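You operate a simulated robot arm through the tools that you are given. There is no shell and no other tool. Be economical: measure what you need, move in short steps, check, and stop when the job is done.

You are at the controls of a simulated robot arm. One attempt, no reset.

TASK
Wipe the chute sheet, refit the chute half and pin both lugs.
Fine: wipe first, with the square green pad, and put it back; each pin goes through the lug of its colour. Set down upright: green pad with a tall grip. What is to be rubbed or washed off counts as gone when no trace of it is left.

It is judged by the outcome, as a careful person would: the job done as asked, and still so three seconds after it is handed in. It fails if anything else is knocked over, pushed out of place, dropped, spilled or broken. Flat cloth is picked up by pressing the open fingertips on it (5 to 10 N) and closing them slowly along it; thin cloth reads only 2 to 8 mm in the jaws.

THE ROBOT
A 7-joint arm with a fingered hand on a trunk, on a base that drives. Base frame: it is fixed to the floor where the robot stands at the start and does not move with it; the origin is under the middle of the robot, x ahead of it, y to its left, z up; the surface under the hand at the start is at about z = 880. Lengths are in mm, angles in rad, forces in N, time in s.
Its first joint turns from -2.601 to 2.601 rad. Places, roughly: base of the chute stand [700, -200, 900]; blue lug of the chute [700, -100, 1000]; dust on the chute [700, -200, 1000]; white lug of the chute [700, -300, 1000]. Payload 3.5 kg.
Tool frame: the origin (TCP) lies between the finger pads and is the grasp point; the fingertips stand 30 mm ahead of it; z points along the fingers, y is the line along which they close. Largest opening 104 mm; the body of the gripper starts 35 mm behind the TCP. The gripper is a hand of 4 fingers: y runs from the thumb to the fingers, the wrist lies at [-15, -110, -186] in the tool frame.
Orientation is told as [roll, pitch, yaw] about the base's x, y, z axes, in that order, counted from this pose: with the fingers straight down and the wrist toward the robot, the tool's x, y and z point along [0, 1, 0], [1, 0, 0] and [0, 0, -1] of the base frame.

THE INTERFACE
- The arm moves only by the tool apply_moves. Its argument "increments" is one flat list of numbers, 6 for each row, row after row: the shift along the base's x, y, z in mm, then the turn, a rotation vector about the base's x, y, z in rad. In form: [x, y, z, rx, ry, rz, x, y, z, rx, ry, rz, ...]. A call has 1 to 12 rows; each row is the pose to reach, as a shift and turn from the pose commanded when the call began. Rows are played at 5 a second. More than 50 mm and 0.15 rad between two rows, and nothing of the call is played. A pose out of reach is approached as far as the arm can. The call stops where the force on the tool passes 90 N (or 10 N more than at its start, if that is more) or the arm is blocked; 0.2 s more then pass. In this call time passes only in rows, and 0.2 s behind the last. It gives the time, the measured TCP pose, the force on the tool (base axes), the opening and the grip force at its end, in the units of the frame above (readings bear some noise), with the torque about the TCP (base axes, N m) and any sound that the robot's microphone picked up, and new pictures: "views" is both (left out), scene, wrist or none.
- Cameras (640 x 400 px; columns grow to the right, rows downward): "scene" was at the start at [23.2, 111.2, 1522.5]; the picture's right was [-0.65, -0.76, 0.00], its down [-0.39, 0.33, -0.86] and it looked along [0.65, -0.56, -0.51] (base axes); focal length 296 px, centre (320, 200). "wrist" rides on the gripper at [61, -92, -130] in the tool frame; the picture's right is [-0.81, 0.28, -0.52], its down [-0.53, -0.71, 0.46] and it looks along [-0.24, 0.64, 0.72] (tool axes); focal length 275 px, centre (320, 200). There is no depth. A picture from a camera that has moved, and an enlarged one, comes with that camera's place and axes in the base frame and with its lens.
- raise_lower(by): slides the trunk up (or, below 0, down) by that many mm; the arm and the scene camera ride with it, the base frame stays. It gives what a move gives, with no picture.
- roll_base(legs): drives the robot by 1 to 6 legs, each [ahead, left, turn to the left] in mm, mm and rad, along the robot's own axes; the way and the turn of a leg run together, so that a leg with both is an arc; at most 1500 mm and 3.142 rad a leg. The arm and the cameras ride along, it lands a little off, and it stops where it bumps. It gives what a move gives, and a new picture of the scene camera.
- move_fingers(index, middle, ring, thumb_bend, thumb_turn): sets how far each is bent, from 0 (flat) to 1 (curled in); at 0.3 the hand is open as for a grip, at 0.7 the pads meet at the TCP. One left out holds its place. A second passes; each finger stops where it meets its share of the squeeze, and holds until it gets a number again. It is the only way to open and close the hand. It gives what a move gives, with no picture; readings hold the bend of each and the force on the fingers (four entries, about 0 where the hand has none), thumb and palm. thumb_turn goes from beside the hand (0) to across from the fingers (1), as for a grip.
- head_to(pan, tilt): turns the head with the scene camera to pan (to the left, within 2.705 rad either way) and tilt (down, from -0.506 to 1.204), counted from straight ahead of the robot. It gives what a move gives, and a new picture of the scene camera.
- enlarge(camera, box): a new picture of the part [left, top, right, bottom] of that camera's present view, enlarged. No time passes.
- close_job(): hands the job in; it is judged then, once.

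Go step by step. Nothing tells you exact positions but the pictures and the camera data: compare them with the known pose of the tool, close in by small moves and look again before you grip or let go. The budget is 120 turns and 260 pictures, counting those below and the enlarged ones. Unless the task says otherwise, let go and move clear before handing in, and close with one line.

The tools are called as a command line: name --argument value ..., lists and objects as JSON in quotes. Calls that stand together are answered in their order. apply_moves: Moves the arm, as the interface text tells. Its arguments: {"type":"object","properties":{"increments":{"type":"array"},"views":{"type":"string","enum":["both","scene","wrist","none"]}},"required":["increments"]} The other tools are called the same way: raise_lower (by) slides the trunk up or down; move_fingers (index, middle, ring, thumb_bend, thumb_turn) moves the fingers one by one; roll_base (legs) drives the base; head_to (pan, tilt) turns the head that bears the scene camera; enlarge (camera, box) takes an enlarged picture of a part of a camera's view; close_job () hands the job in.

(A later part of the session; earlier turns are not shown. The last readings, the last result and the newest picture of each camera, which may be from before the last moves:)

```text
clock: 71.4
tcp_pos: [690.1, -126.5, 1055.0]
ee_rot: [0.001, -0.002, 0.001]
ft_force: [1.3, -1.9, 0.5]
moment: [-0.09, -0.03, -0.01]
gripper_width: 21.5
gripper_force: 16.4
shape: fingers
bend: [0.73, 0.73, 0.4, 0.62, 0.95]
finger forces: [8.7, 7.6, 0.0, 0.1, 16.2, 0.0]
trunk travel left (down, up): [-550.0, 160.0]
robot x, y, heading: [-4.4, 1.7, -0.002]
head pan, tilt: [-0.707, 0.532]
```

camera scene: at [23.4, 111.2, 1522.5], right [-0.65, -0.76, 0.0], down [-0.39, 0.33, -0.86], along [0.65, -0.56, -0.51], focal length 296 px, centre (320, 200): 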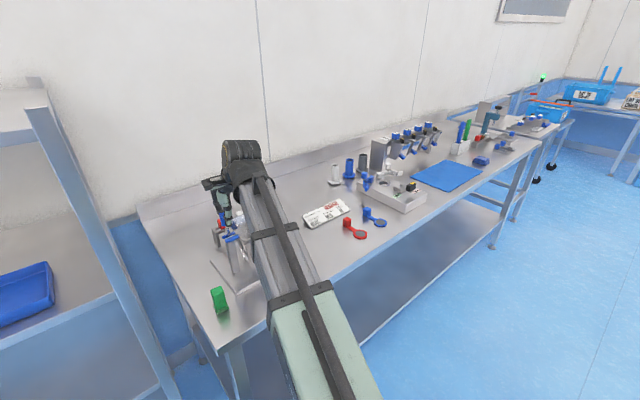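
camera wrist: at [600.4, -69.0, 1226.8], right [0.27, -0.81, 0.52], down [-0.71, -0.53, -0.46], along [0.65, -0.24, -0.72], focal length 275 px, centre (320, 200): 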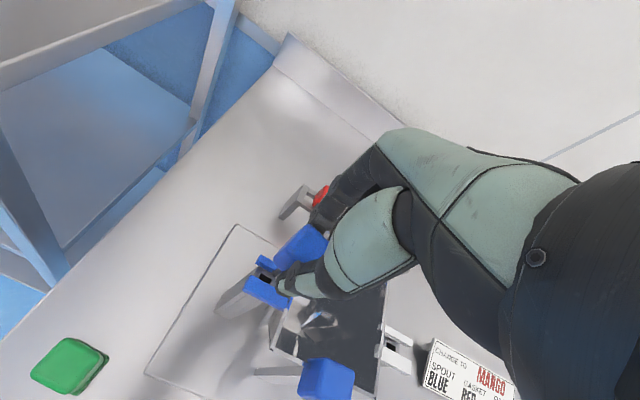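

apply_moves --increments '[0, 0, -2, 0, 0, 0, 0, 0, -3, 0, 0, 0]' --views "none"

enlarge --camera "scene" --box '[204, 215, 268, 255]'

```text
clock: 72.0
tcp_pos: [689.8, -127.0, 1052.4]
ee_rot: [0.0, -0.003, 0.001]
ft_force: [0.9, -2.7, 2.7]
moment: [-0.05, -0.02, -0.02]
gripper_width: 21.6
gripper_force: 16.1
shape: fingers
bend: [0.73, 0.73, 0.4, 0.62, 0.95]
finger forces: [9.3, 7.5, 0.1, 0.0, 16.1, 0.0]
trunk travel left (down, up): [-550.0, 160.0]
robot x, y, heading: [0.8, 3.2, -0.002]
head pan, tilt: [-0.707, 0.532]
```

```text
10.00 times, centred on (236, 235) of scene
camera zoom: at [23.1, 110.9, 1522.6], right [-0.65, -0.76, 0.0], down [-0.39, 0.33, -0.86], along [0.65, -0.56, -0.51], focal length 2964 px, centre (1160, -150)
```

zoom: 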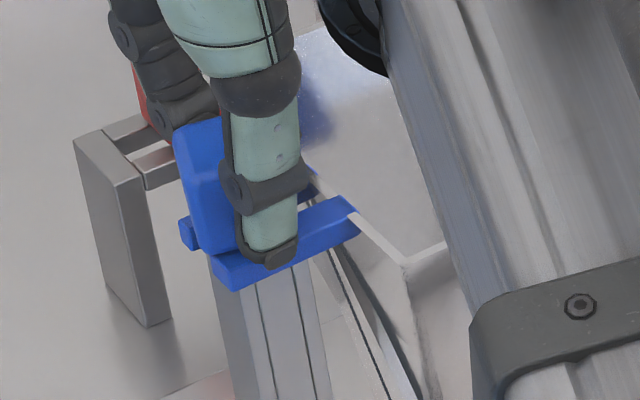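

The head sits on the prongs. Releasing gently and rising.

move_fingers --index 0.6 --middle 0.6 --thumb_bend 0.57

move_fingers --index 0.45 --middle 0.45 --thumb_bend 0.45

apply_moves --increments '[0, 0, 25, 0, 0, 0, 0, 0, 60, 0, 0, 0, 0, -10, 100, 0, 0, 0, 10, -40, 130, 0, 0, 0, 30, -70, 130, 0, 0, 0, 60, -100, 130, 0, 0, 0, 100, -107, 120, 0, 0, 0]'

enlarge --camera "scene" --box '[206, 195, 302, 255]'

enlarge --camera "wrist" --box '[40, 200, 280, 350]'

```text
clock: 73.0
tcp_pos: [689.1, -127.3, 1052.1]
ee_rot: [0.001, -0.002, 0.0]
ft_force: [0.8, 0.2, 0.1]
moment: [-0.01, -0.04, 0.02]
gripper_width: 31.3
gripper_force: 0.2
shape: fingers
bend: [0.6, 0.6, 0.4, 0.56, 0.97]
finger forces: [0.0, 0.1, 0.1, 0.1, 0.0, 0.1]
trunk travel left (down, up): [-550.0, 160.0]
robot x, y, heading: [1.3, 2.4, 0.002]
head pan, tilt: [-0.707, 0.532]
```

```text
clock: 74.0
tcp_pos: [689.4, -127.5, 1052.9]
ee_rot: [-0.001, -0.002, 0.0]
ft_force: [0.5, 0.0, -0.9]
moment: [-0.02, 0.0, 0.04]
gripper_width: 64.5
gripper_force: 0.1
shape: fingers
bend: [0.45, 0.45, 0.4, 0.45, 0.97]
finger forces: [0.0, 0.1, 0.1, 0.0, 0.0, 0.0]
trunk travel left (down, up): [-550.0, 160.0]
robot x, y, heading: [2.1, -2.2, -0.001]
head pan, tilt: [-0.707, 0.532]
```

```text
clock: 75.6
tcp_pos: [790.9, -235.0, 1171.8]
ee_rot: [0.0, -0.002, 0.0]
ft_force: [-0.1, 0.2, -0.6]
moment: [-0.01, -0.02, 0.0]
gripper_width: 64.8
gripper_force: 0.1
shape: fingers
bend: [0.45, 0.45, 0.4, 0.45, 0.97]
finger forces: [0.1, 0.0, 0.0, 0.1, 0.1, 0.1]
trunk travel left (down, up): [-550.0, 160.0]
robot x, y, heading: [2.2, -1.8, -0.002]
head pan, tilt: [-0.707, 0.532]
camera scene: at [23.6, 111.0, 1522.5], right [-0.65, -0.76, 0.0], down [-0.39, 0.33, -0.86], along [0.65, -0.56, -0.51], focal length 296 px, centre (320, 200)
camera wrist: at [698.6, -173.1, 1300.9], right [0.27, -0.81, 0.52], down [-0.71, -0.53, -0.46], along [0.65, -0.24, -0.72], focal length 275 px, centre (320, 200)
```

scene: 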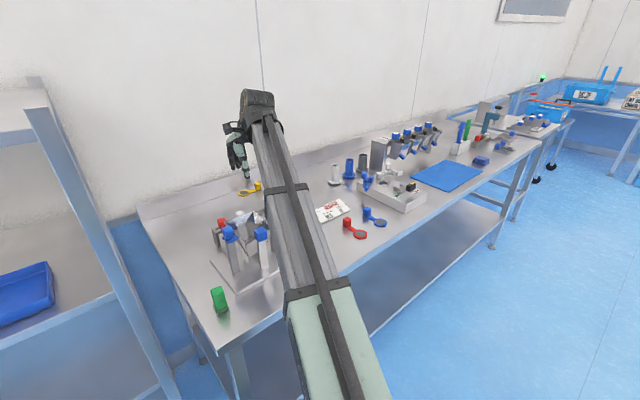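
wrist: 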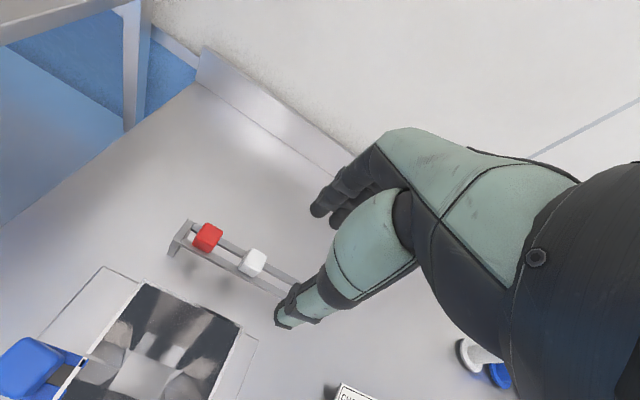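

```text
6.67 times, centred on (254, 225) of scene
camera zoom: at [23.6, 111.0, 1522.5], right [-0.65, -0.76, 0.0], down [-0.39, 0.33, -0.86], along [0.65, -0.56, -0.51], focal length 1976 px, centre (760, 33)
```

zoom: 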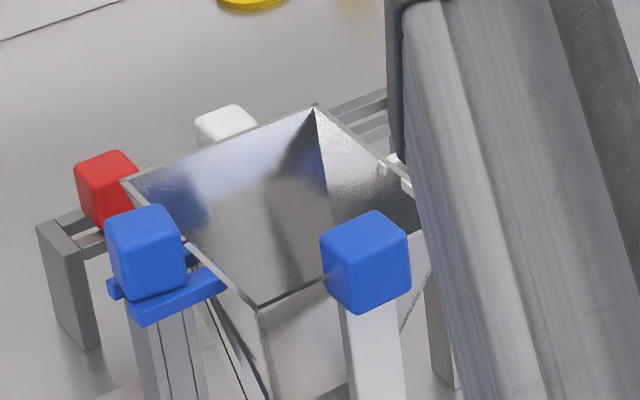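

```text
2.67 times, centred on (160, 275) of wrist
camera zoom: at [698.6, -173.1, 1300.9], right [0.27, -0.81, 0.52], down [-0.71, -0.53, -0.46], along [0.65, -0.24, -0.72], focal length 734 px, centre (747, 0)
```

zoom: 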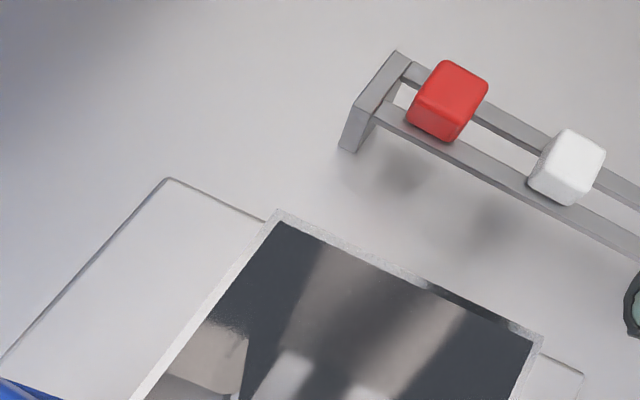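

Blue pin is through the blue lug. Now the white pin, same procedure: above it with TCP y ≈ -239.5.

apply_moves --increments '[30, -3, -30, 0, 0, 0, 60, -4.5, -70, 0, 0, 0, 60, -4.5, -115, 0, 0, 0]' --views "wrist"

enlarge --camera "wrist" --box '[180, 200, 340, 300]'

```text
clock: 76.4
tcp_pos: [849.5, -236.3, 1054.6]
ee_rot: [0.001, -0.002, 0.0]
ft_force: [-1.1, 0.8, -0.1]
moment: [-0.01, 0.03, 0.01]
gripper_width: 64.7
gripper_force: 0.2
shape: fingers
bend: [0.45, 0.45, 0.4, 0.45, 0.97]
finger forces: [0.1, 0.1, 0.1, 0.0, 0.0, 0.0]
trunk travel left (down, up): [-550.0, 160.0]
robot x, y, heading: [2.3, 2.5, 0.004]
head pan, tilt: [-0.707, 0.532]
camera wrist: at [756.9, -176.5, 1185.3], right [0.27, -0.81, 0.52], down [-0.71, -0.53, -0.46], along [0.65, -0.24, -0.72], focal length 275 px, centre (320, 200)
```

wrist: 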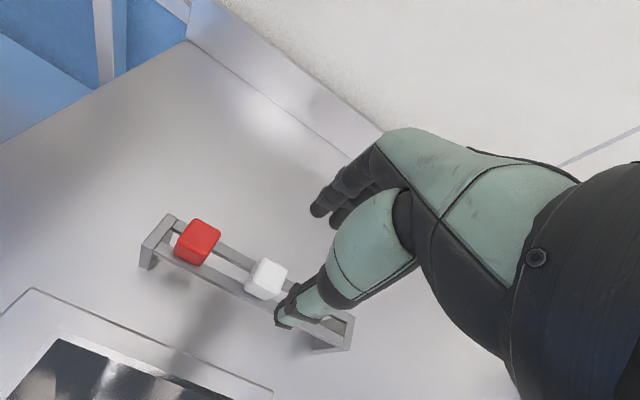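

```text
4.00 times, centred on (260, 250) of wrist
camera zoom: at [756.9, -176.5, 1185.3], right [0.27, -0.81, 0.52], down [-0.71, -0.53, -0.46], along [0.65, -0.24, -0.72], focal length 1101 px, centre (560, 0)
```

zoom: 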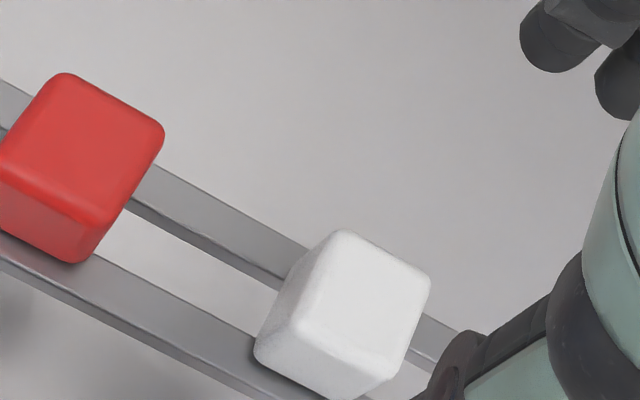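

White head at (851,-232). Small correction, then descend and close.

apply_moves --increments '[2, -2.5, -35, 0, 0, 0, 2, -2.5, -65, 0, 0, 0, 2, -2.5, -78, 0, 0, 0]' --views "none"

move_fingers --index 0.6 --middle 0.6 --ring 0.4 --thumb_bend 0.6

move_fingers --index 0.66 --middle 0.66 --thumb_bend 0.66

enlarge --camera "wrist" --box '[240, 200, 400, 300]'

```text
clock: 77.2
tcp_pos: [851.4, -241.4, 978.5]
ee_rot: [0.0, -0.002, 0.0]
ft_force: [0.3, 0.3, 0.3]
moment: [0.0, -0.02, 0.02]
gripper_width: 64.8
gripper_force: 0.1
shape: fingers
bend: [0.45, 0.45, 0.4, 0.45, 0.97]
finger forces: [0.0, 0.0, 0.0, 0.0, 0.1, 0.0]
trunk travel left (down, up): [-550.0, 160.0]
robot x, y, heading: [-0.6, 2.7, 0.0]
head pan, tilt: [-0.707, 0.532]
```

```text
clock: 78.2
tcp_pos: [852.2, -239.8, 977.9]
ee_rot: [0.0, -0.002, 0.0]
ft_force: [-0.8, 0.2, 0.1]
moment: [-0.06, 0.01, 0.0]
gripper_width: 27.0
gripper_force: 0.1
shape: fingers
bend: [0.6, 0.6, 0.4, 0.6, 0.97]
finger forces: [0.0, 0.0, 0.0, 0.0, 0.0, 0.0]
trunk travel left (down, up): [-550.0, 160.0]
robot x, y, heading: [5.5, -0.2, 0.004]
head pan, tilt: [-0.707, 0.532]
```

```text
clock: 79.2
tcp_pos: [852.0, -241.5, 976.7]
ee_rot: [0.0, -0.002, 0.001]
ft_force: [0.4, -0.2, 0.0]
moment: [0.02, -0.01, 0.02]
gripper_width: 22.1
gripper_force: 3.2
shape: fingers
bend: [0.62, 0.66, 0.4, 0.62, 0.97]
finger forces: [3.0, 0.3, 0.0, 0.1, 3.3, 0.0]
trunk travel left (down, up): [-550.0, 160.0]
robot x, y, heading: [1.4, -3.3, 0.002]
head pan, tilt: [-0.707, 0.532]
```

```text
4.00 times, centred on (320, 250) of wrist
camera zoom: at [760.0, -180.0, 1107.5], right [0.27, -0.81, 0.52], down [-0.71, -0.53, -0.46], along [0.65, -0.24, -0.72], focal length 1101 px, centre (320, 0)
```

zoom: 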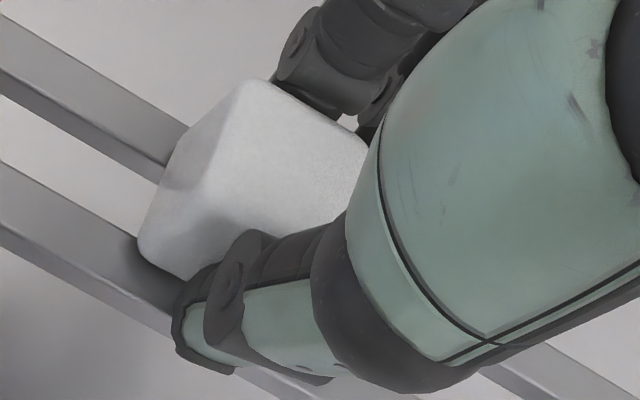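

move_fingers --index 0.75 --middle 0.75 --thumb_bend 0.75

enlarge --camera "wrist" --box '[240, 200, 400, 300]'

```text
clock: 80.2
tcp_pos: [851.9, -241.4, 977.5]
ee_rot: [-0.001, -0.002, 0.0]
ft_force: [-0.3, -0.1, 0.5]
moment: [0.0, -0.03, -0.02]
gripper_width: 20.6
gripper_force: 10.1
shape: fingers
bend: [0.6, 0.75, 0.4, 0.66, 0.97]
finger forces: [9.8, 0.7, 0.0, 0.1, 10.4, 0.1]
trunk travel left (down, up): [-550.0, 160.0]
robot x, y, heading: [1.5, -3.0, 0.001]
head pan, tilt: [-0.707, 0.532]
```

```text
4.00 times, centred on (320, 250) of wrist
camera zoom: at [760.0, -180.0, 1107.5], right [0.27, -0.81, 0.52], down [-0.71, -0.53, -0.46], along [0.65, -0.24, -0.72], focal length 1101 px, centre (320, 0)
```

zoom: 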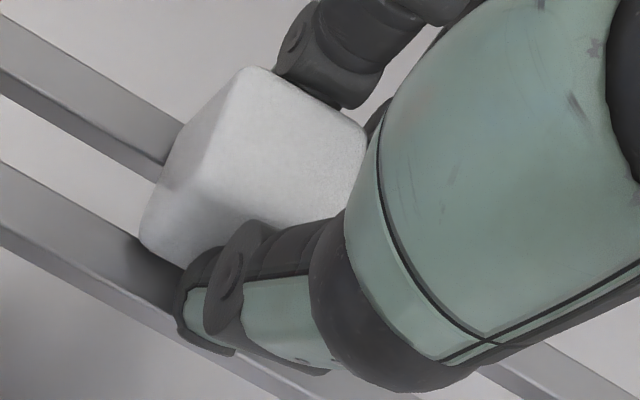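

Only the index bears; I reopen slightly, shift +3 in y and close again for a two-finger hold.

move_fingers --index 0.5 --middle 0.5 --thumb_bend 0.5

apply_moves --increments '[0, 3.5, 0, 0, 0, 0]' --views "none"

move_fingers --index 0.66 --middle 0.66 --thumb_bend 0.66

move_fingers --index 0.75 --middle 0.75 --thumb_bend 0.75

enlarge --camera "wrist" --box '[240, 200, 400, 300]'

```text
clock: 81.2
tcp_pos: [851.2, -239.5, 977.8]
ee_rot: [-0.001, -0.002, 0.001]
ft_force: [-0.1, 0.0, 0.0]
moment: [0.02, 0.01, 0.0]
gripper_width: 51.7
gripper_force: 0.0
shape: fingers
bend: [0.5, 0.5, 0.4, 0.5, 0.97]
finger forces: [0.1, 0.0, 0.0, 0.0, 0.0, 0.1]
trunk travel left (down, up): [-550.0, 160.0]
robot x, y, heading: [1.0, -0.2, 0.001]
head pan, tilt: [-0.707, 0.532]
```

```text
clock: 81.6
tcp_pos: [852.5, -237.6, 976.9]
ee_rot: [-0.001, -0.002, 0.0]
ft_force: [-0.2, -0.2, -0.1]
moment: [0.0, -0.02, -0.03]
gripper_width: 51.7
gripper_force: 0.0
shape: fingers
bend: [0.5, 0.5, 0.4, 0.5, 0.97]
finger forces: [0.1, 0.1, 0.0, 0.1, 0.1, 0.1]
trunk travel left (down, up): [-550.0, 160.0]
robot x, y, heading: [-4.5, -1.9, 0.002]
head pan, tilt: [-0.707, 0.532]
```

```text
clock: 82.6
tcp_pos: [851.4, -237.6, 978.6]
ee_rot: [0.002, -0.002, 0.0]
ft_force: [-0.2, 0.0, 0.9]
moment: [0.02, -0.01, -0.03]
gripper_width: 22.3
gripper_force: 4.5
shape: fingers
bend: [0.62, 0.64, 0.4, 0.61, 0.97]
finger forces: [2.7, 1.6, 0.1, 0.1, 4.3, 0.0]
trunk travel left (down, up): [-550.0, 160.0]
robot x, y, heading: [0.7, 2.4, -0.0]
head pan, tilt: [-0.707, 0.532]
```

```text
clock: 83.6
tcp_pos: [851.2, -238.2, 977.5]
ee_rot: [-0.001, 0.0, 0.001]
ft_force: [0.8, -0.3, 0.5]
moment: [0.04, 0.01, -0.01]
gripper_width: 20.4
gripper_force: 11.5
shape: fingers
bend: [0.6, 0.75, 0.4, 0.65, 0.96]
finger forces: [9.8, 2.2, 0.1, 0.0, 11.5, 0.1]
trunk travel left (down, up): [-550.0, 160.0]
robot x, y, heading: [-1.8, 1.2, -0.008]
head pan, tilt: [-0.707, 0.532]
```

```text
4.00 times, centred on (320, 250) of wrist
camera zoom: at [760.1, -176.7, 1107.9], right [0.27, -0.81, 0.52], down [-0.71, -0.53, -0.46], along [0.65, -0.24, -0.72], focal length 1101 px, centre (320, 0)
```

zoom: 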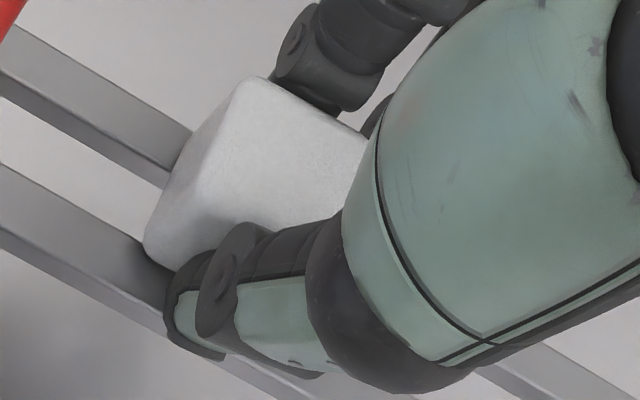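

move_fingers --middle 0.85 --thumb_bend 0.85

apply_moves --increments '[0, 0, 25, 0, 0, 0, 0, 0, 60, 0, 0, 0, 0, 0, 100, 0, 0, 0, -35, -5, 130, 0, 0, 0, -75, -10, 150, 0, 0, 0]'

enlarge --camera "wrist" --box '[220, 190, 380, 290]'

enlarge --camera "scene" --box '[206, 150, 302, 210]'

```text
clock: 84.6
tcp_pos: [851.1, -237.5, 978.8]
ee_rot: [0.001, -0.002, -0.001]
ft_force: [-12.7, -1.2, 0.1]
moment: [-0.03, 0.47, 0.07]
gripper_width: 19.8
gripper_force: 19.0
shape: fingers
bend: [0.56, 0.85, 0.4, 0.71, 0.97]
finger forces: [12.3, 0.1, 0.0, 0.1, 24.5, 0.0]
trunk travel left (down, up): [-550.0, 160.0]
robot x, y, heading: [-0.5, -1.5, -0.003]
head pan, tilt: [-0.707, 0.532]
```

```text
clock: 85.8
tcp_pos: [774.2, -246.2, 1129.5]
ee_rot: [-0.001, -0.001, 0.002]
ft_force: [-0.1, -0.2, -0.6]
moment: [0.01, 0.01, -0.02]
gripper_width: 20.1
gripper_force: 17.4
shape: fingers
bend: [0.52, 0.85, 0.4, 0.72, 0.96]
finger forces: [16.8, 0.5, 0.0, 0.1, 17.0, 0.0]
trunk travel left (down, up): [-550.0, 160.0]
robot x, y, heading: [0.3, -1.6, -0.003]
head pan, tilt: [-0.707, 0.532]
camera scene: at [22.8, 111.2, 1522.5], right [-0.65, -0.76, 0.0], down [-0.39, 0.33, -0.86], along [0.66, -0.56, -0.51], focal length 296 px, centre (320, 200)
camera wrist: at [681.8, -184.7, 1259.0], right [0.28, -0.81, 0.52], down [-0.71, -0.53, -0.46], along [0.65, -0.24, -0.72], focal length 275 px, centre (320, 200)
```

scene: 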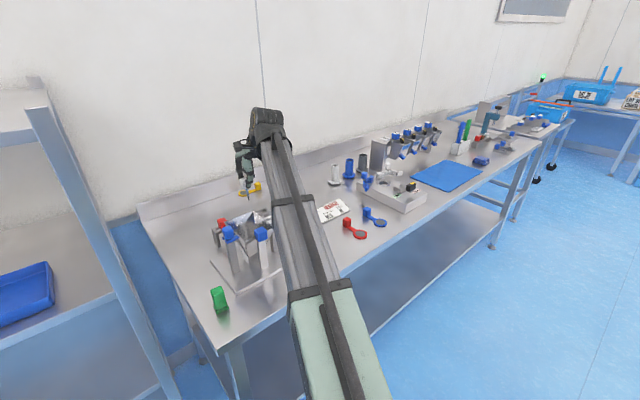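
wrist: 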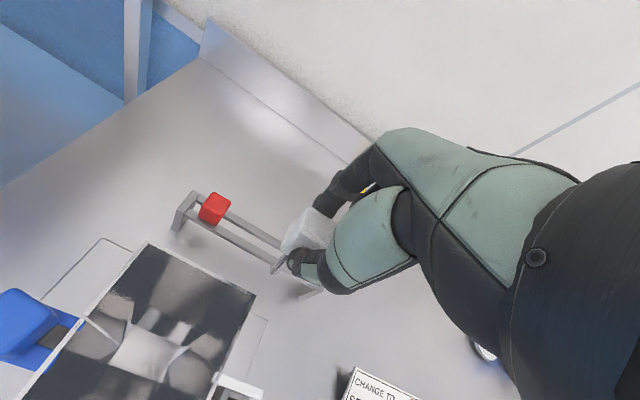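

```text
4.00 times, centred on (300, 240) of wrist
camera zoom: at [681.8, -184.7, 1259.0], right [0.28, -0.81, 0.52], down [-0.71, -0.53, -0.46], along [0.65, -0.24, -0.72], focal length 1101 px, centre (400, 40)
```

zoom: 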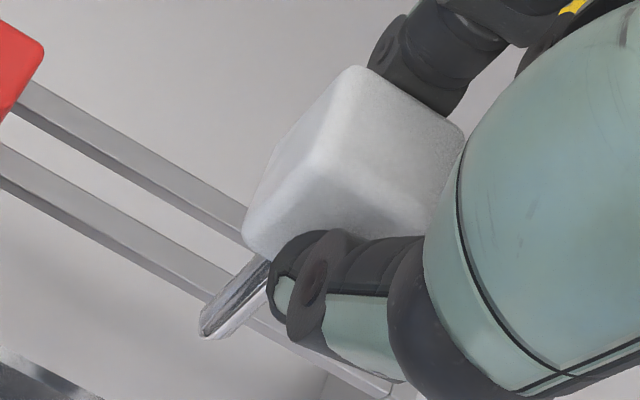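

```text
6.67 times, centred on (254, 180) of scene
camera zoom: at [22.8, 111.2, 1522.5], right [-0.65, -0.76, 0.0], down [-0.39, 0.33, -0.86], along [0.66, -0.56, -0.51], focal length 1976 px, centre (760, 333)
```

zoom: 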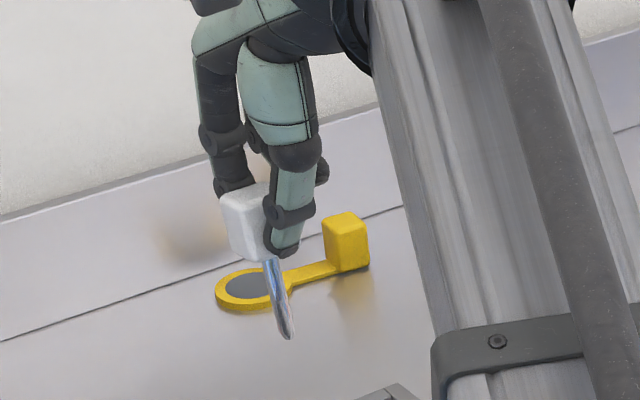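

The white pin is pinched mainly by index and thumb and tilts ~0.13 rad (tip toward -y). I compensate with a roll of +0.13 about x and bring it above the white lug, high, to measure.

apply_moves --increments '[-15, -3, 5, 0.07, 0, 0, -30, -8, 10, 0.13, 0, 0, -63, -16, 10, 0.13, 0, 0, -96, -23, 10, 0.13, 0, 0]'

enlarge --camera "wrist" --box '[210, 210, 370, 310]'

enlarge --camera "scene" --box '[236, 175, 316, 225]'

```text
clock: 86.8
tcp_pos: [679.3, -269.1, 1139.7]
ee_rot: [0.131, -0.003, 0.0]
ft_force: [-1.1, -0.8, -0.7]
moment: [0.03, -0.02, -0.01]
gripper_width: 20.0
gripper_force: 17.1
shape: fingers
bend: [0.52, 0.85, 0.4, 0.72, 0.96]
finger forces: [16.9, 0.6, 0.1, 0.1, 16.9, 0.0]
trunk travel left (down, up): [-550.0, 160.0]
robot x, y, heading: [3.9, 2.9, 0.001]
head pan, tilt: [-0.707, 0.532]
camera scene: at [22.9, 111.2, 1522.5], right [-0.65, -0.76, 0.0], down [-0.39, 0.33, -0.86], along [0.66, -0.56, -0.51], focal length 296 px, centre (320, 200)
camera wrist: at [587.3, -225.3, 1275.7], right [0.27, -0.87, 0.41], down [-0.71, -0.47, -0.52], along [0.65, -0.15, -0.75], focal length 275 px, centre (320, 200)
```

scene: 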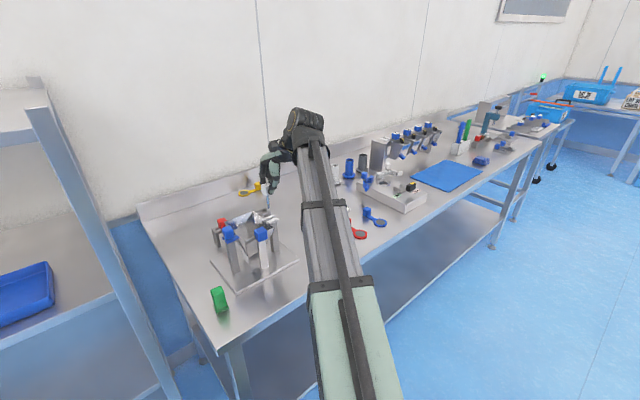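
wrist: 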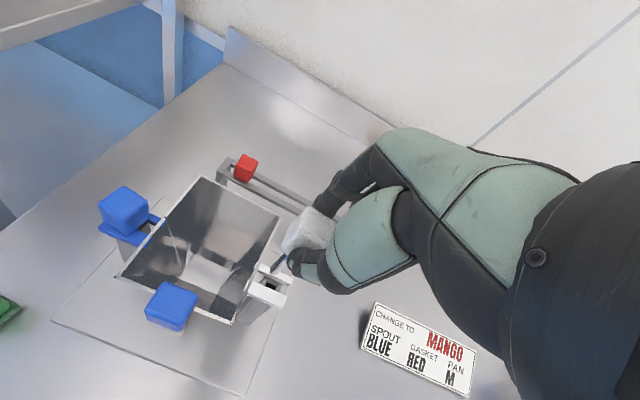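

```text
4.00 times, centred on (290, 260) of wrist
camera zoom: at [587.3, -225.3, 1275.7], right [0.27, -0.87, 0.41], down [-0.71, -0.47, -0.52], along [0.65, -0.15, -0.75], focal length 1101 px, centre (440, -40)
```

zoom: 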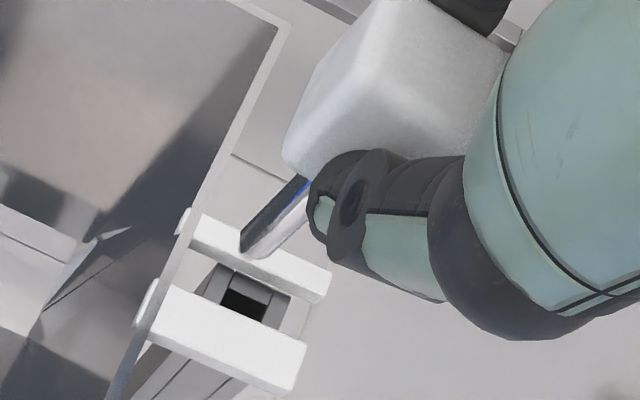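

```text
8.00 times, centred on (276, 200) of scene
camera zoom: at [22.9, 111.2, 1522.5], right [-0.65, -0.76, 0.0], down [-0.39, 0.33, -0.86], along [0.66, -0.56, -0.51], focal length 2371 px, centre (672, 200)
```

zoom: 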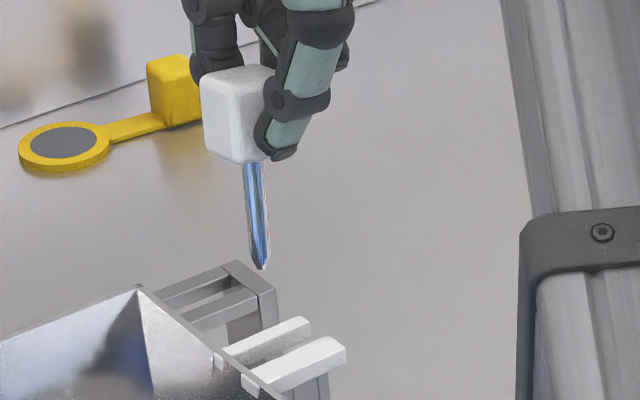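

Now nearly upright; remaining tilt estimate ~0.1 about y and 0.05 about x. I correct these and shift to put the tip over the white hole (≈690,-263 in this view).

apply_moves --increments '[8, -7, 0, 0.025, 0.05, 0, 16, -14, -5, 0.05, 0.1, 0]'

enlarge --camera "wrist" --box '[210, 210, 370, 310]'

enlarge --camera "scene" --box '[236, 180, 316, 230]'

```text
clock: 87.4
tcp_pos: [695.6, -283.4, 1135.1]
ee_rot: [0.182, 0.098, 0.004]
ft_force: [-0.2, 0.3, -0.3]
moment: [-0.01, -0.03, 0.0]
gripper_width: 19.7
gripper_force: 17.1
shape: fingers
bend: [0.52, 0.85, 0.4, 0.72, 0.96]
finger forces: [16.8, 0.4, 0.1, 0.0, 16.9, 0.1]
trunk travel left (down, up): [-550.0, 160.0]
robot x, y, heading: [1.8, -1.3, -0.003]
head pan, tilt: [-0.707, 0.532]
camera scene: at [23.4, 111.0, 1522.5], right [-0.65, -0.76, 0.0], down [-0.39, 0.33, -0.86], along [0.65, -0.56, -0.51], focal length 296 px, centre (320, 200)
camera wrist: at [617.9, -246.7, 1281.8], right [0.31, -0.89, 0.33], down [-0.76, -0.44, -0.47], along [0.57, -0.11, -0.82], focal length 275 px, centre (320, 200)
```

scene: 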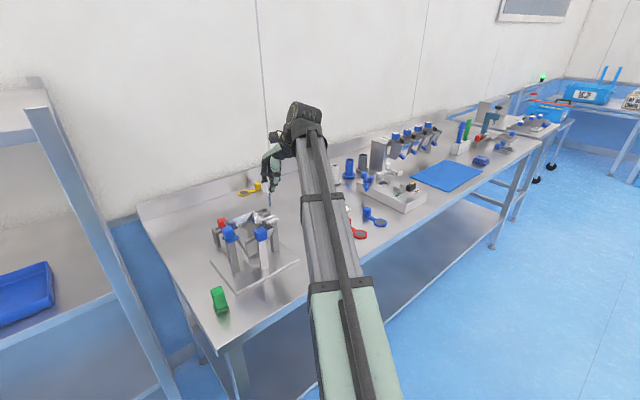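
wrist: 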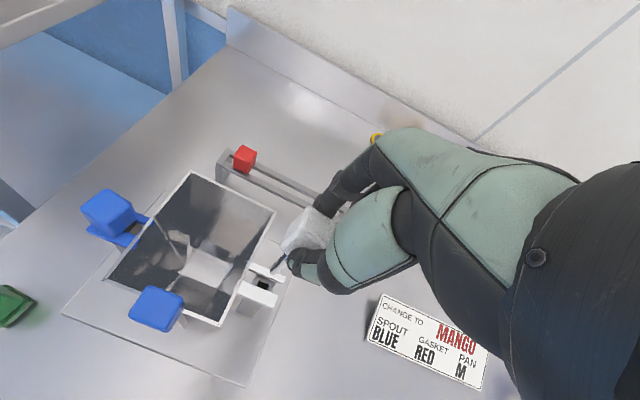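

```text
4.00 times, centred on (290, 260) of wrist
camera zoom: at [617.9, -246.7, 1281.8], right [0.31, -0.89, 0.33], down [-0.76, -0.44, -0.47], along [0.57, -0.11, -0.82], focal length 1101 px, centre (440, -40)
```

zoom: 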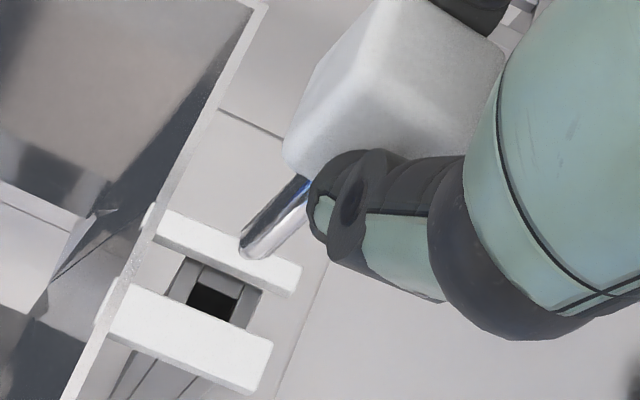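

```text
8.00 times, centred on (276, 205) of scene
camera zoom: at [23.4, 111.0, 1522.5], right [-0.65, -0.76, 0.0], down [-0.39, 0.33, -0.86], along [0.65, -0.56, -0.51], focal length 2371 px, centre (672, 160)
```

zoom: 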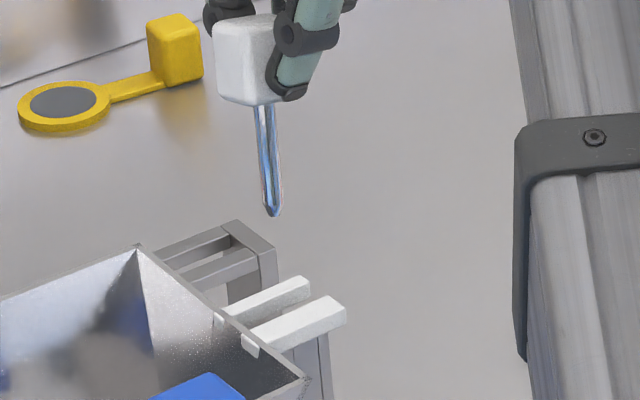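

In the wrist view the tip is already above the hole. I halve the last tilt corrections (keeping the tip in place) and lower 25 mm.

apply_moves --increments '[-3, 2.3, -12, -0.03, -0.05, 0, -3, 2.3, -25, -0.03, -0.05, 0]'

enlarge --camera "wrist" --box '[230, 230, 326, 290]'

enlarge --camera "scene" --box '[246, 190, 310, 230]'

```text
clock: 88.0
tcp_pos: [692.7, -281.8, 1109.9]
ee_rot: [0.149, 0.047, 0.0]
ft_force: [0.6, -0.7, -0.1]
moment: [0.05, -0.01, 0.02]
gripper_width: 19.9
gripper_force: 17.0
shape: fingers
bend: [0.52, 0.85, 0.4, 0.73, 0.96]
finger forces: [16.9, 0.4, 0.0, 0.0, 16.8, 0.0]
trunk travel left (down, up): [-550.0, 160.0]
robot x, y, heading: [1.3, -0.3, 0.001]
head pan, tilt: [-0.707, 0.532]
camera scene: at [23.3, 111.2, 1522.5], right [-0.65, -0.76, 0.0], down [-0.39, 0.33, -0.86], along [0.65, -0.56, -0.51], focal length 296 px, centre (320, 200)
camera wrist: at [607.6, -240.1, 1251.0], right [0.29, -0.88, 0.38], down [-0.74, -0.46, -0.5], along [0.61, -0.13, -0.78], focal length 275 px, centre (320, 200)
```

scene: 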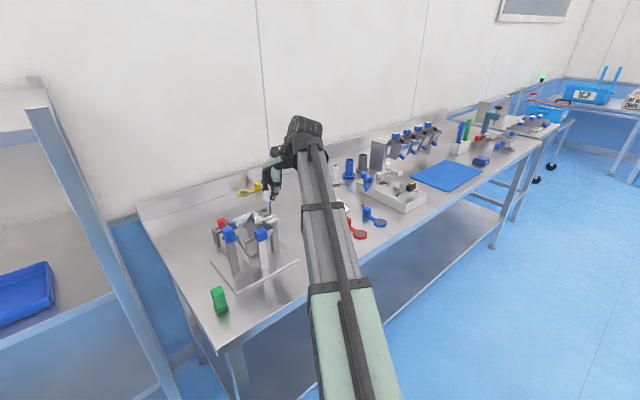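
wrist: 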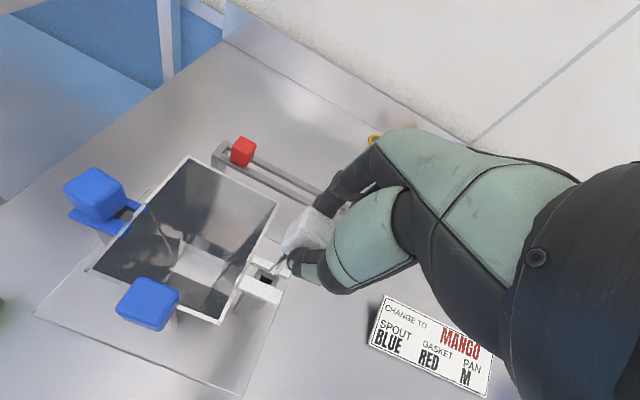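

```text
6.67 times, centred on (278, 260) of wrist
camera zoom: at [607.6, -240.1, 1251.0], right [0.29, -0.88, 0.38], down [-0.74, -0.46, -0.5], along [0.61, -0.13, -0.78], focal length 1835 px, centre (600, -200)
```

zoom: 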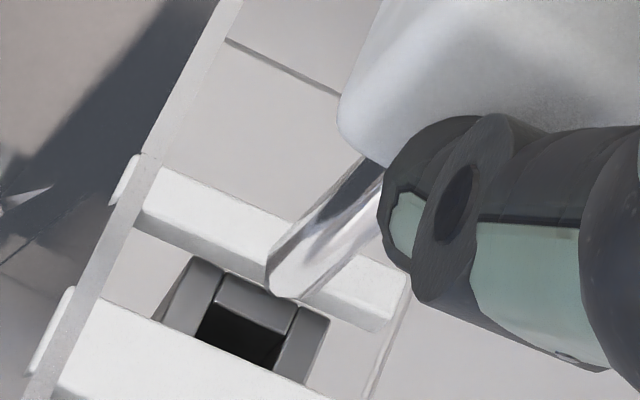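

```text
10.00 times, centred on (278, 210) of scene
camera zoom: at [23.3, 111.2, 1522.5], right [-0.65, -0.76, 0.0], down [-0.39, 0.33, -0.86], along [0.65, -0.56, -0.51], focal length 2964 px, centre (740, 100)
```

zoom: 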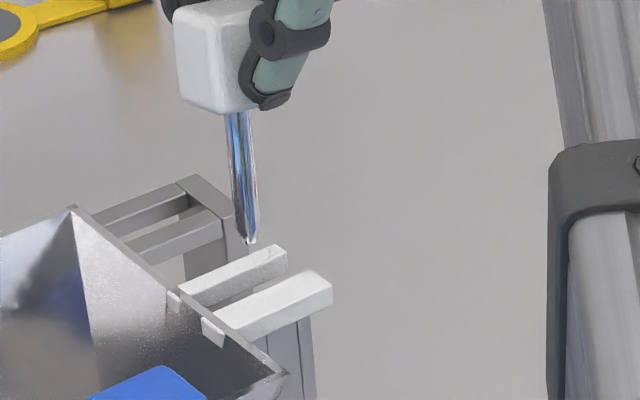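

Tip about 1.5–2 mm too far +x relative to hole and gap. I correct and lower to enter.

apply_moves --increments '[-1.7, 0, -6, 0, 0, 0, -1.7, 0, -12, 0, 0, 0, -1.7, 0, -17, 0, 0, 0]' --views "none"

enlarge --camera "wrist" --box '[230, 230, 326, 290]'

enlarge --camera "scene" --box '[246, 195, 310, 235]'

```text
clock: 88.8
tcp_pos: [692.5, -282.5, 1091.7]
ee_rot: [0.151, 0.046, 0.0]
ft_force: [0.8, -0.1, -0.1]
moment: [0.01, -0.02, -0.04]
gripper_width: 20.0
gripper_force: 17.2
shape: fingers
bend: [0.52, 0.85, 0.4, 0.73, 0.96]
finger forces: [16.9, 0.4, 0.0, 0.1, 16.9, 0.0]
trunk travel left (down, up): [-550.0, 160.0]
robot x, y, heading: [0.9, -1.6, -0.005]
head pan, tilt: [-0.707, 0.532]
```

```text
6.67 times, centred on (278, 260) of wrist
camera zoom: at [606.6, -240.4, 1234.0], right [0.29, -0.88, 0.38], down [-0.74, -0.46, -0.5], along [0.61, -0.13, -0.78], focal length 1835 px, centre (600, -200)
```

zoom: 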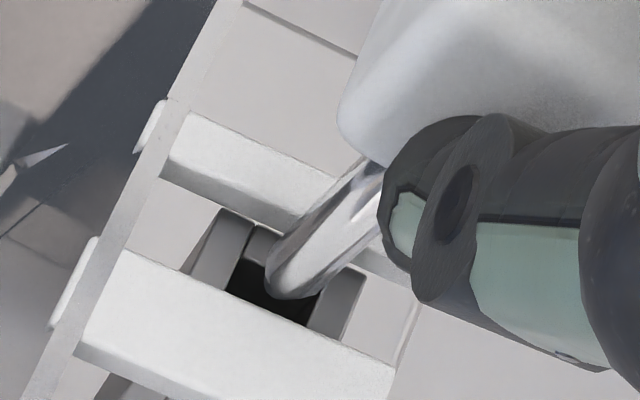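

```text
10.00 times, centred on (278, 215) of scene
camera zoom: at [23.3, 111.2, 1522.5], right [-0.65, -0.76, 0.0], down [-0.39, 0.33, -0.86], along [0.65, -0.56, -0.51], focal length 2964 px, centre (740, 50)
```

zoom: 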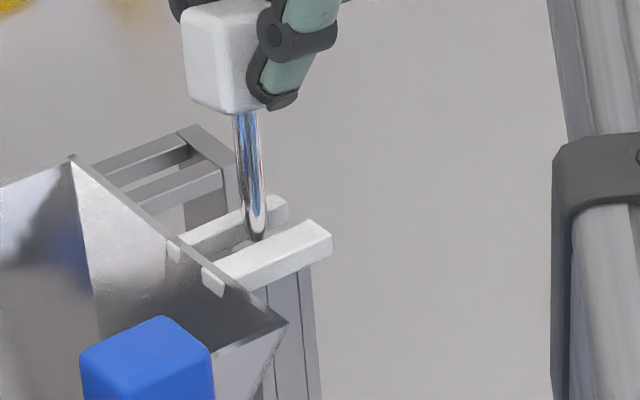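

The tip is at the hole mouth with no force. Continuing down in steps.

apply_moves --increments '[0, 0, -4, 0, 0, 0, 0, 0, -8, 0, 0, 0]' --views "none"

```text
clock: 89.4
tcp_pos: [692.0, -280.6, 1083.8]
ee_rot: [0.15, 0.048, 0.001]
ft_force: [0.9, -0.3, -0.5]
moment: [-0.03, 0.01, 0.01]
gripper_width: 19.8
gripper_force: 16.7
shape: fingers
bend: [0.52, 0.85, 0.4, 0.73, 0.96]
finger forces: [16.9, 0.4, 0.0, 0.1, 16.9, 0.0]
trunk travel left (down, up): [-550.0, 160.0]
robot x, y, heading: [-2.8, -2.5, 0.002]
head pan, tilt: [-0.707, 0.532]
```

apply_moves --increments '[0, 0, -5, 0, 0, 0, 0, 0, -9, 0, 0, 0]' --views "none"

enlarge --camera "wrist" --box '[220, 215, 332, 285]'

enlarge --camera "scene" --box '[246, 195, 310, 235]'

```text
clock: 90.0
tcp_pos: [690.4, -282.2, 1075.5]
ee_rot: [0.151, 0.047, 0.001]
ft_force: [-3.8, 0.3, 1.4]
moment: [0.02, 0.25, 0.06]
gripper_width: 19.8
gripper_force: 19.2
shape: fingers
bend: [0.53, 0.85, 0.4, 0.72, 0.96]
finger forces: [17.0, 0.4, 0.1, 0.1, 21.0, 0.1]
trunk travel left (down, up): [-550.0, 160.0]
robot x, y, heading: [2.3, 1.0, -0.001]
head pan, tilt: [-0.707, 0.532]
```

```text
5.71 times, centred on (276, 250) of wrist
camera zoom: at [606.5, -240.3, 1216.9], right [0.29, -0.88, 0.38], down [-0.74, -0.46, -0.5], along [0.61, -0.13, -0.78], focal length 1573 px, centre (571, -86)
```

zoom: 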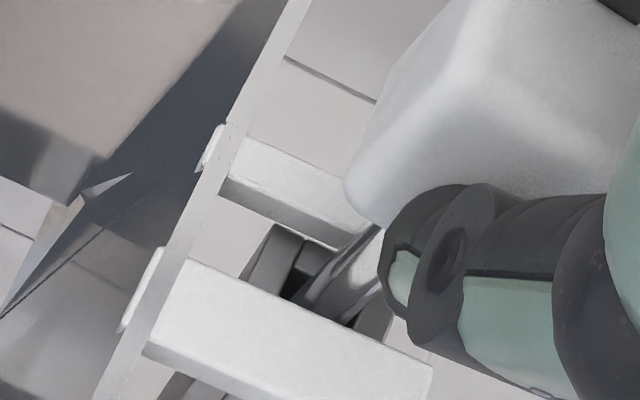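

```text
10.00 times, centred on (278, 215) of scene
camera zoom: at [22.6, 111.2, 1522.5], right [-0.65, -0.76, 0.0], down [-0.39, 0.33, -0.86], along [0.66, -0.56, -0.51], focal length 2964 px, centre (740, 50)
```

zoom: 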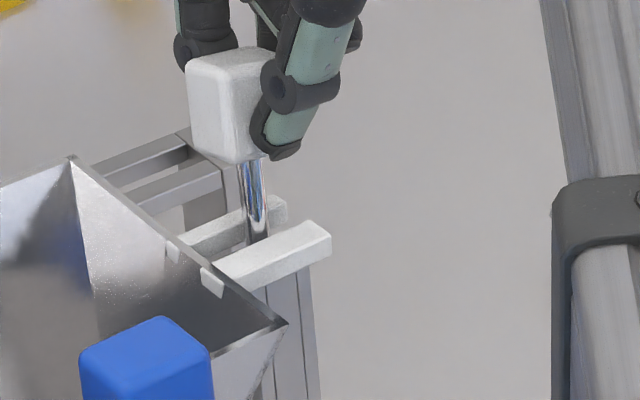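

Slight side load from the +x wall (-3.8 N); shifting -1.5 in x and continuing.

apply_moves --increments '[-1.7, 0, 0, 0, 0, 0, -1.7, 0, -5, 0, 0, 0]' --views "none"

```text
clock: 90.6
tcp_pos: [690.3, -282.3, 1069.9]
ee_rot: [0.149, 0.049, 0.0]
ft_force: [-4.2, -0.3, 0.5]
moment: [0.02, 0.23, 0.05]
gripper_width: 20.1
gripper_force: 18.6
shape: fingers
bend: [0.52, 0.85, 0.4, 0.73, 0.96]
finger forces: [16.8, 0.2, 0.0, 0.1, 20.6, 0.0]
trunk travel left (down, up): [-550.0, 160.0]
robot x, y, heading: [1.1, -2.0, 0.0]
head pan, tilt: [-0.707, 0.532]
```

apply_moves --increments '[-0.5, 0, 0, 0, 0.04, 0, -0.5, 0, -5, 0, 0.04, 0]' --views "none"

```text
clock: 91.2
tcp_pos: [688.5, -281.0, 1066.2]
ee_rot: [0.15, 0.085, 0.0]
ft_force: [-2.7, -1.1, 8.3]
moment: [0.04, -0.06, 0.0]
gripper_width: 19.5
gripper_force: 18.2
shape: fingers
bend: [0.52, 0.85, 0.4, 0.73, 0.96]
finger forces: [15.7, 0.6, 0.0, 0.1, 19.8, 0.0]
trunk travel left (down, up): [-550.0, 160.0]
robot x, y, heading: [-2.2, -1.1, -0.004]
head pan, tilt: [-0.707, 0.532]
```

enlarge --camera "wrist" --box '[220, 205, 332, 275]'

enlarge --camera "scene" --box '[246, 195, 310, 235]'

```text
5.71 times, centred on (276, 240) of wrist
camera zoom: at [609.6, -240.5, 1210.9], right [0.31, -0.88, 0.36], down [-0.76, -0.46, -0.47], along [0.58, -0.13, -0.81], focal length 1573 px, centre (571, -29)
```

zoom: 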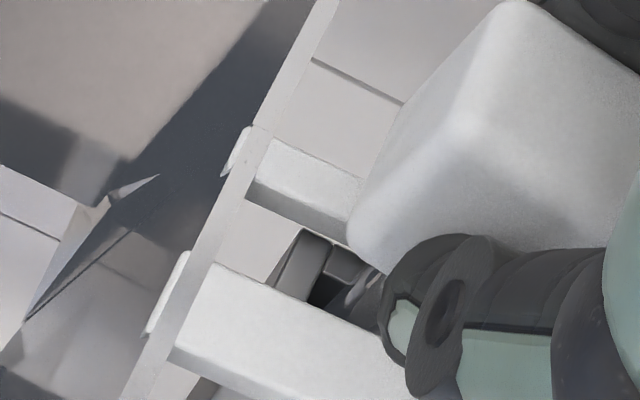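

```text
10.00 times, centred on (278, 215) of scene
camera zoom: at [22.3, 111.3, 1522.7], right [-0.65, -0.76, 0.0], down [-0.39, 0.33, -0.86], along [0.66, -0.56, -0.51], focal length 2964 px, centre (740, 50)
```

zoom: 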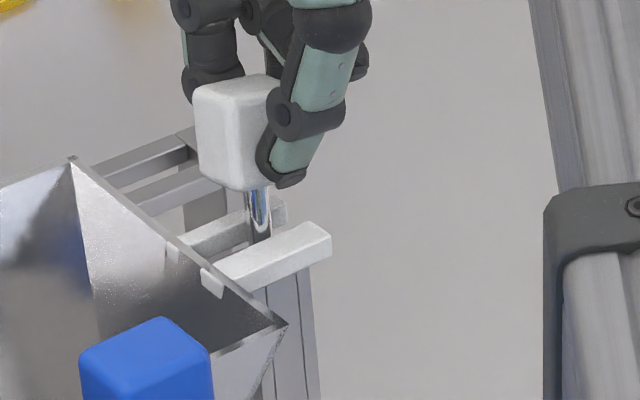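

Nearly there: about 8 mm to go, with slight wedging (8 N). I ease up, halve the last tilt, and push down again.

apply_moves --increments '[-0.5, 0.5, 2, 0, -0.02, 0, -1, 0.5, -1, 0, -0.02, 0, -1, 0.5, -4, 0, -0.02, 0]' --views "none"

```text
clock: 92.0
tcp_pos: [687.6, -281.6, 1060.9]
ee_rot: [0.149, 0.068, 0.001]
ft_force: [-9.2, -1.1, 10.5]
moment: [0.26, 0.11, 0.1]
gripper_width: 16.2
gripper_force: 18.7
shape: fingers
bend: [0.55, 0.85, 0.4, 0.73, 0.96]
finger forces: [12.8, 1.2, 0.0, 0.1, 23.9, 0.1]
trunk travel left (down, up): [-550.0, 160.0]
robot x, y, heading: [-1.3, 0.5, -0.003]
head pan, tilt: [-0.707, 0.532]
```

enlarge --camera "wrist" --box '[220, 205, 332, 275]'

enlarge --camera "scene" --box '[246, 195, 310, 235]'

```text
5.71 times, centred on (276, 240) of wrist
camera zoom: at [604.0, -240.3, 1204.6], right [0.3, -0.88, 0.37], down [-0.75, -0.46, -0.48], along [0.59, -0.13, -0.79], focal length 1573 px, centre (571, -29)
```

zoom: 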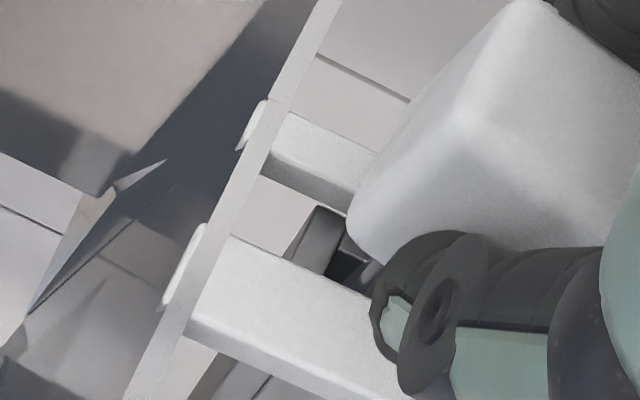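

```text
10.00 times, centred on (278, 215) of scene
camera zoom: at [21.2, 111.2, 1522.6], right [-0.65, -0.76, 0.0], down [-0.38, 0.33, -0.86], along [0.66, -0.56, -0.51], focal length 2964 px, centre (740, 50)
```

zoom: 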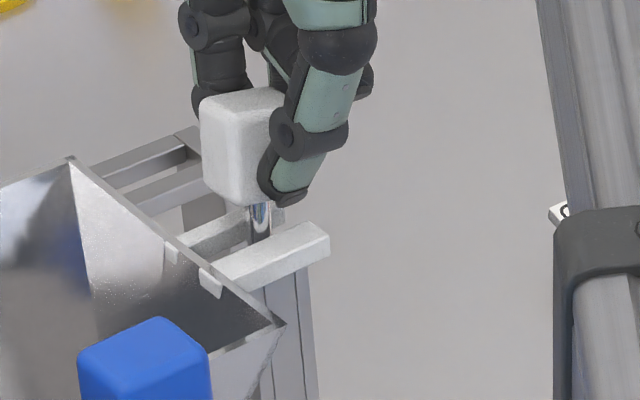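

Only ~6 mm of stem left to enter. I relieve the side load first (x -1.5, up 1) and check.

apply_moves --increments '[-1.5, 0, 1, 0, 0, 0]' --views "none"

```text
clock: 92.4
tcp_pos: [685.1, -280.4, 1061.1]
ee_rot: [0.151, 0.069, 0.0]
ft_force: [-8.4, -0.4, 3.4]
moment: [-0.01, 0.12, 0.09]
gripper_width: 16.8
gripper_force: 16.5
shape: fingers
bend: [0.55, 0.85, 0.4, 0.73, 0.96]
finger forces: [12.5, 0.1, 0.0, 0.0, 21.5, 0.1]
trunk travel left (down, up): [-550.0, 160.0]
robot x, y, heading: [-1.5, -0.1, 0.001]
head pan, tilt: [-0.707, 0.532]
```

apply_moves --increments '[-2, 0, 0, 0, 0, 0, -3, 0, 0, 0, 0, 0]' --views "none"

```text
clock: 93.0
tcp_pos: [684.1, -280.7, 1060.8]
ee_rot: [0.15, 0.069, -0.001]
ft_force: [-0.6, -1.1, -0.2]
moment: [0.01, -0.05, -0.01]
gripper_width: 16.2
gripper_force: 16.0
shape: fingers
bend: [0.54, 0.85, 0.4, 0.73, 0.96]
finger forces: [15.5, 0.2, 0.1, 0.1, 16.7, 0.0]
trunk travel left (down, up): [-550.0, 160.0]
robot x, y, heading: [0.1, 0.4, -0.001]
head pan, tilt: [-0.707, 0.532]
```

Load is gone after shifting -x. Pushing down the rest.

apply_moves --increments '[0, 0, -2.5, 0, 0, 0, 0, 0, -5, 0, 0, 0]' --views "none"

enlarge --camera "scene" --box '[246, 195, 310, 235]'

```text
clock: 93.6
tcp_pos: [682.3, -280.3, 1058.3]
ee_rot: [0.148, 0.067, 0.0]
ft_force: [-2.7, -1.1, 12.5]
moment: [0.12, -0.19, 0.01]
gripper_width: 16.6
gripper_force: 17.2
shape: fingers
bend: [0.54, 0.85, 0.4, 0.74, 0.96]
finger forces: [14.7, 0.7, 0.0, 0.1, 19.6, 0.0]
trunk travel left (down, up): [-550.0, 160.0]
robot x, y, heading: [-0.2, -2.6, -0.003]
head pan, tilt: [-0.707, 0.532]
```

```text
10.00 times, centred on (278, 215) of scene
camera zoom: at [21.7, 111.5, 1522.6], right [-0.65, -0.76, 0.0], down [-0.39, 0.33, -0.86], along [0.66, -0.56, -0.51], focal length 2964 px, centre (740, 50)
```

zoom: 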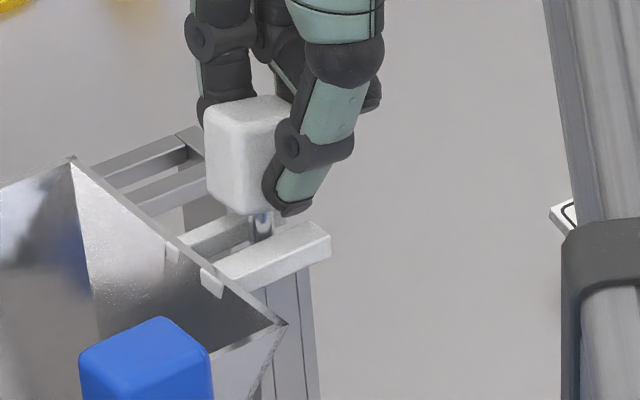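

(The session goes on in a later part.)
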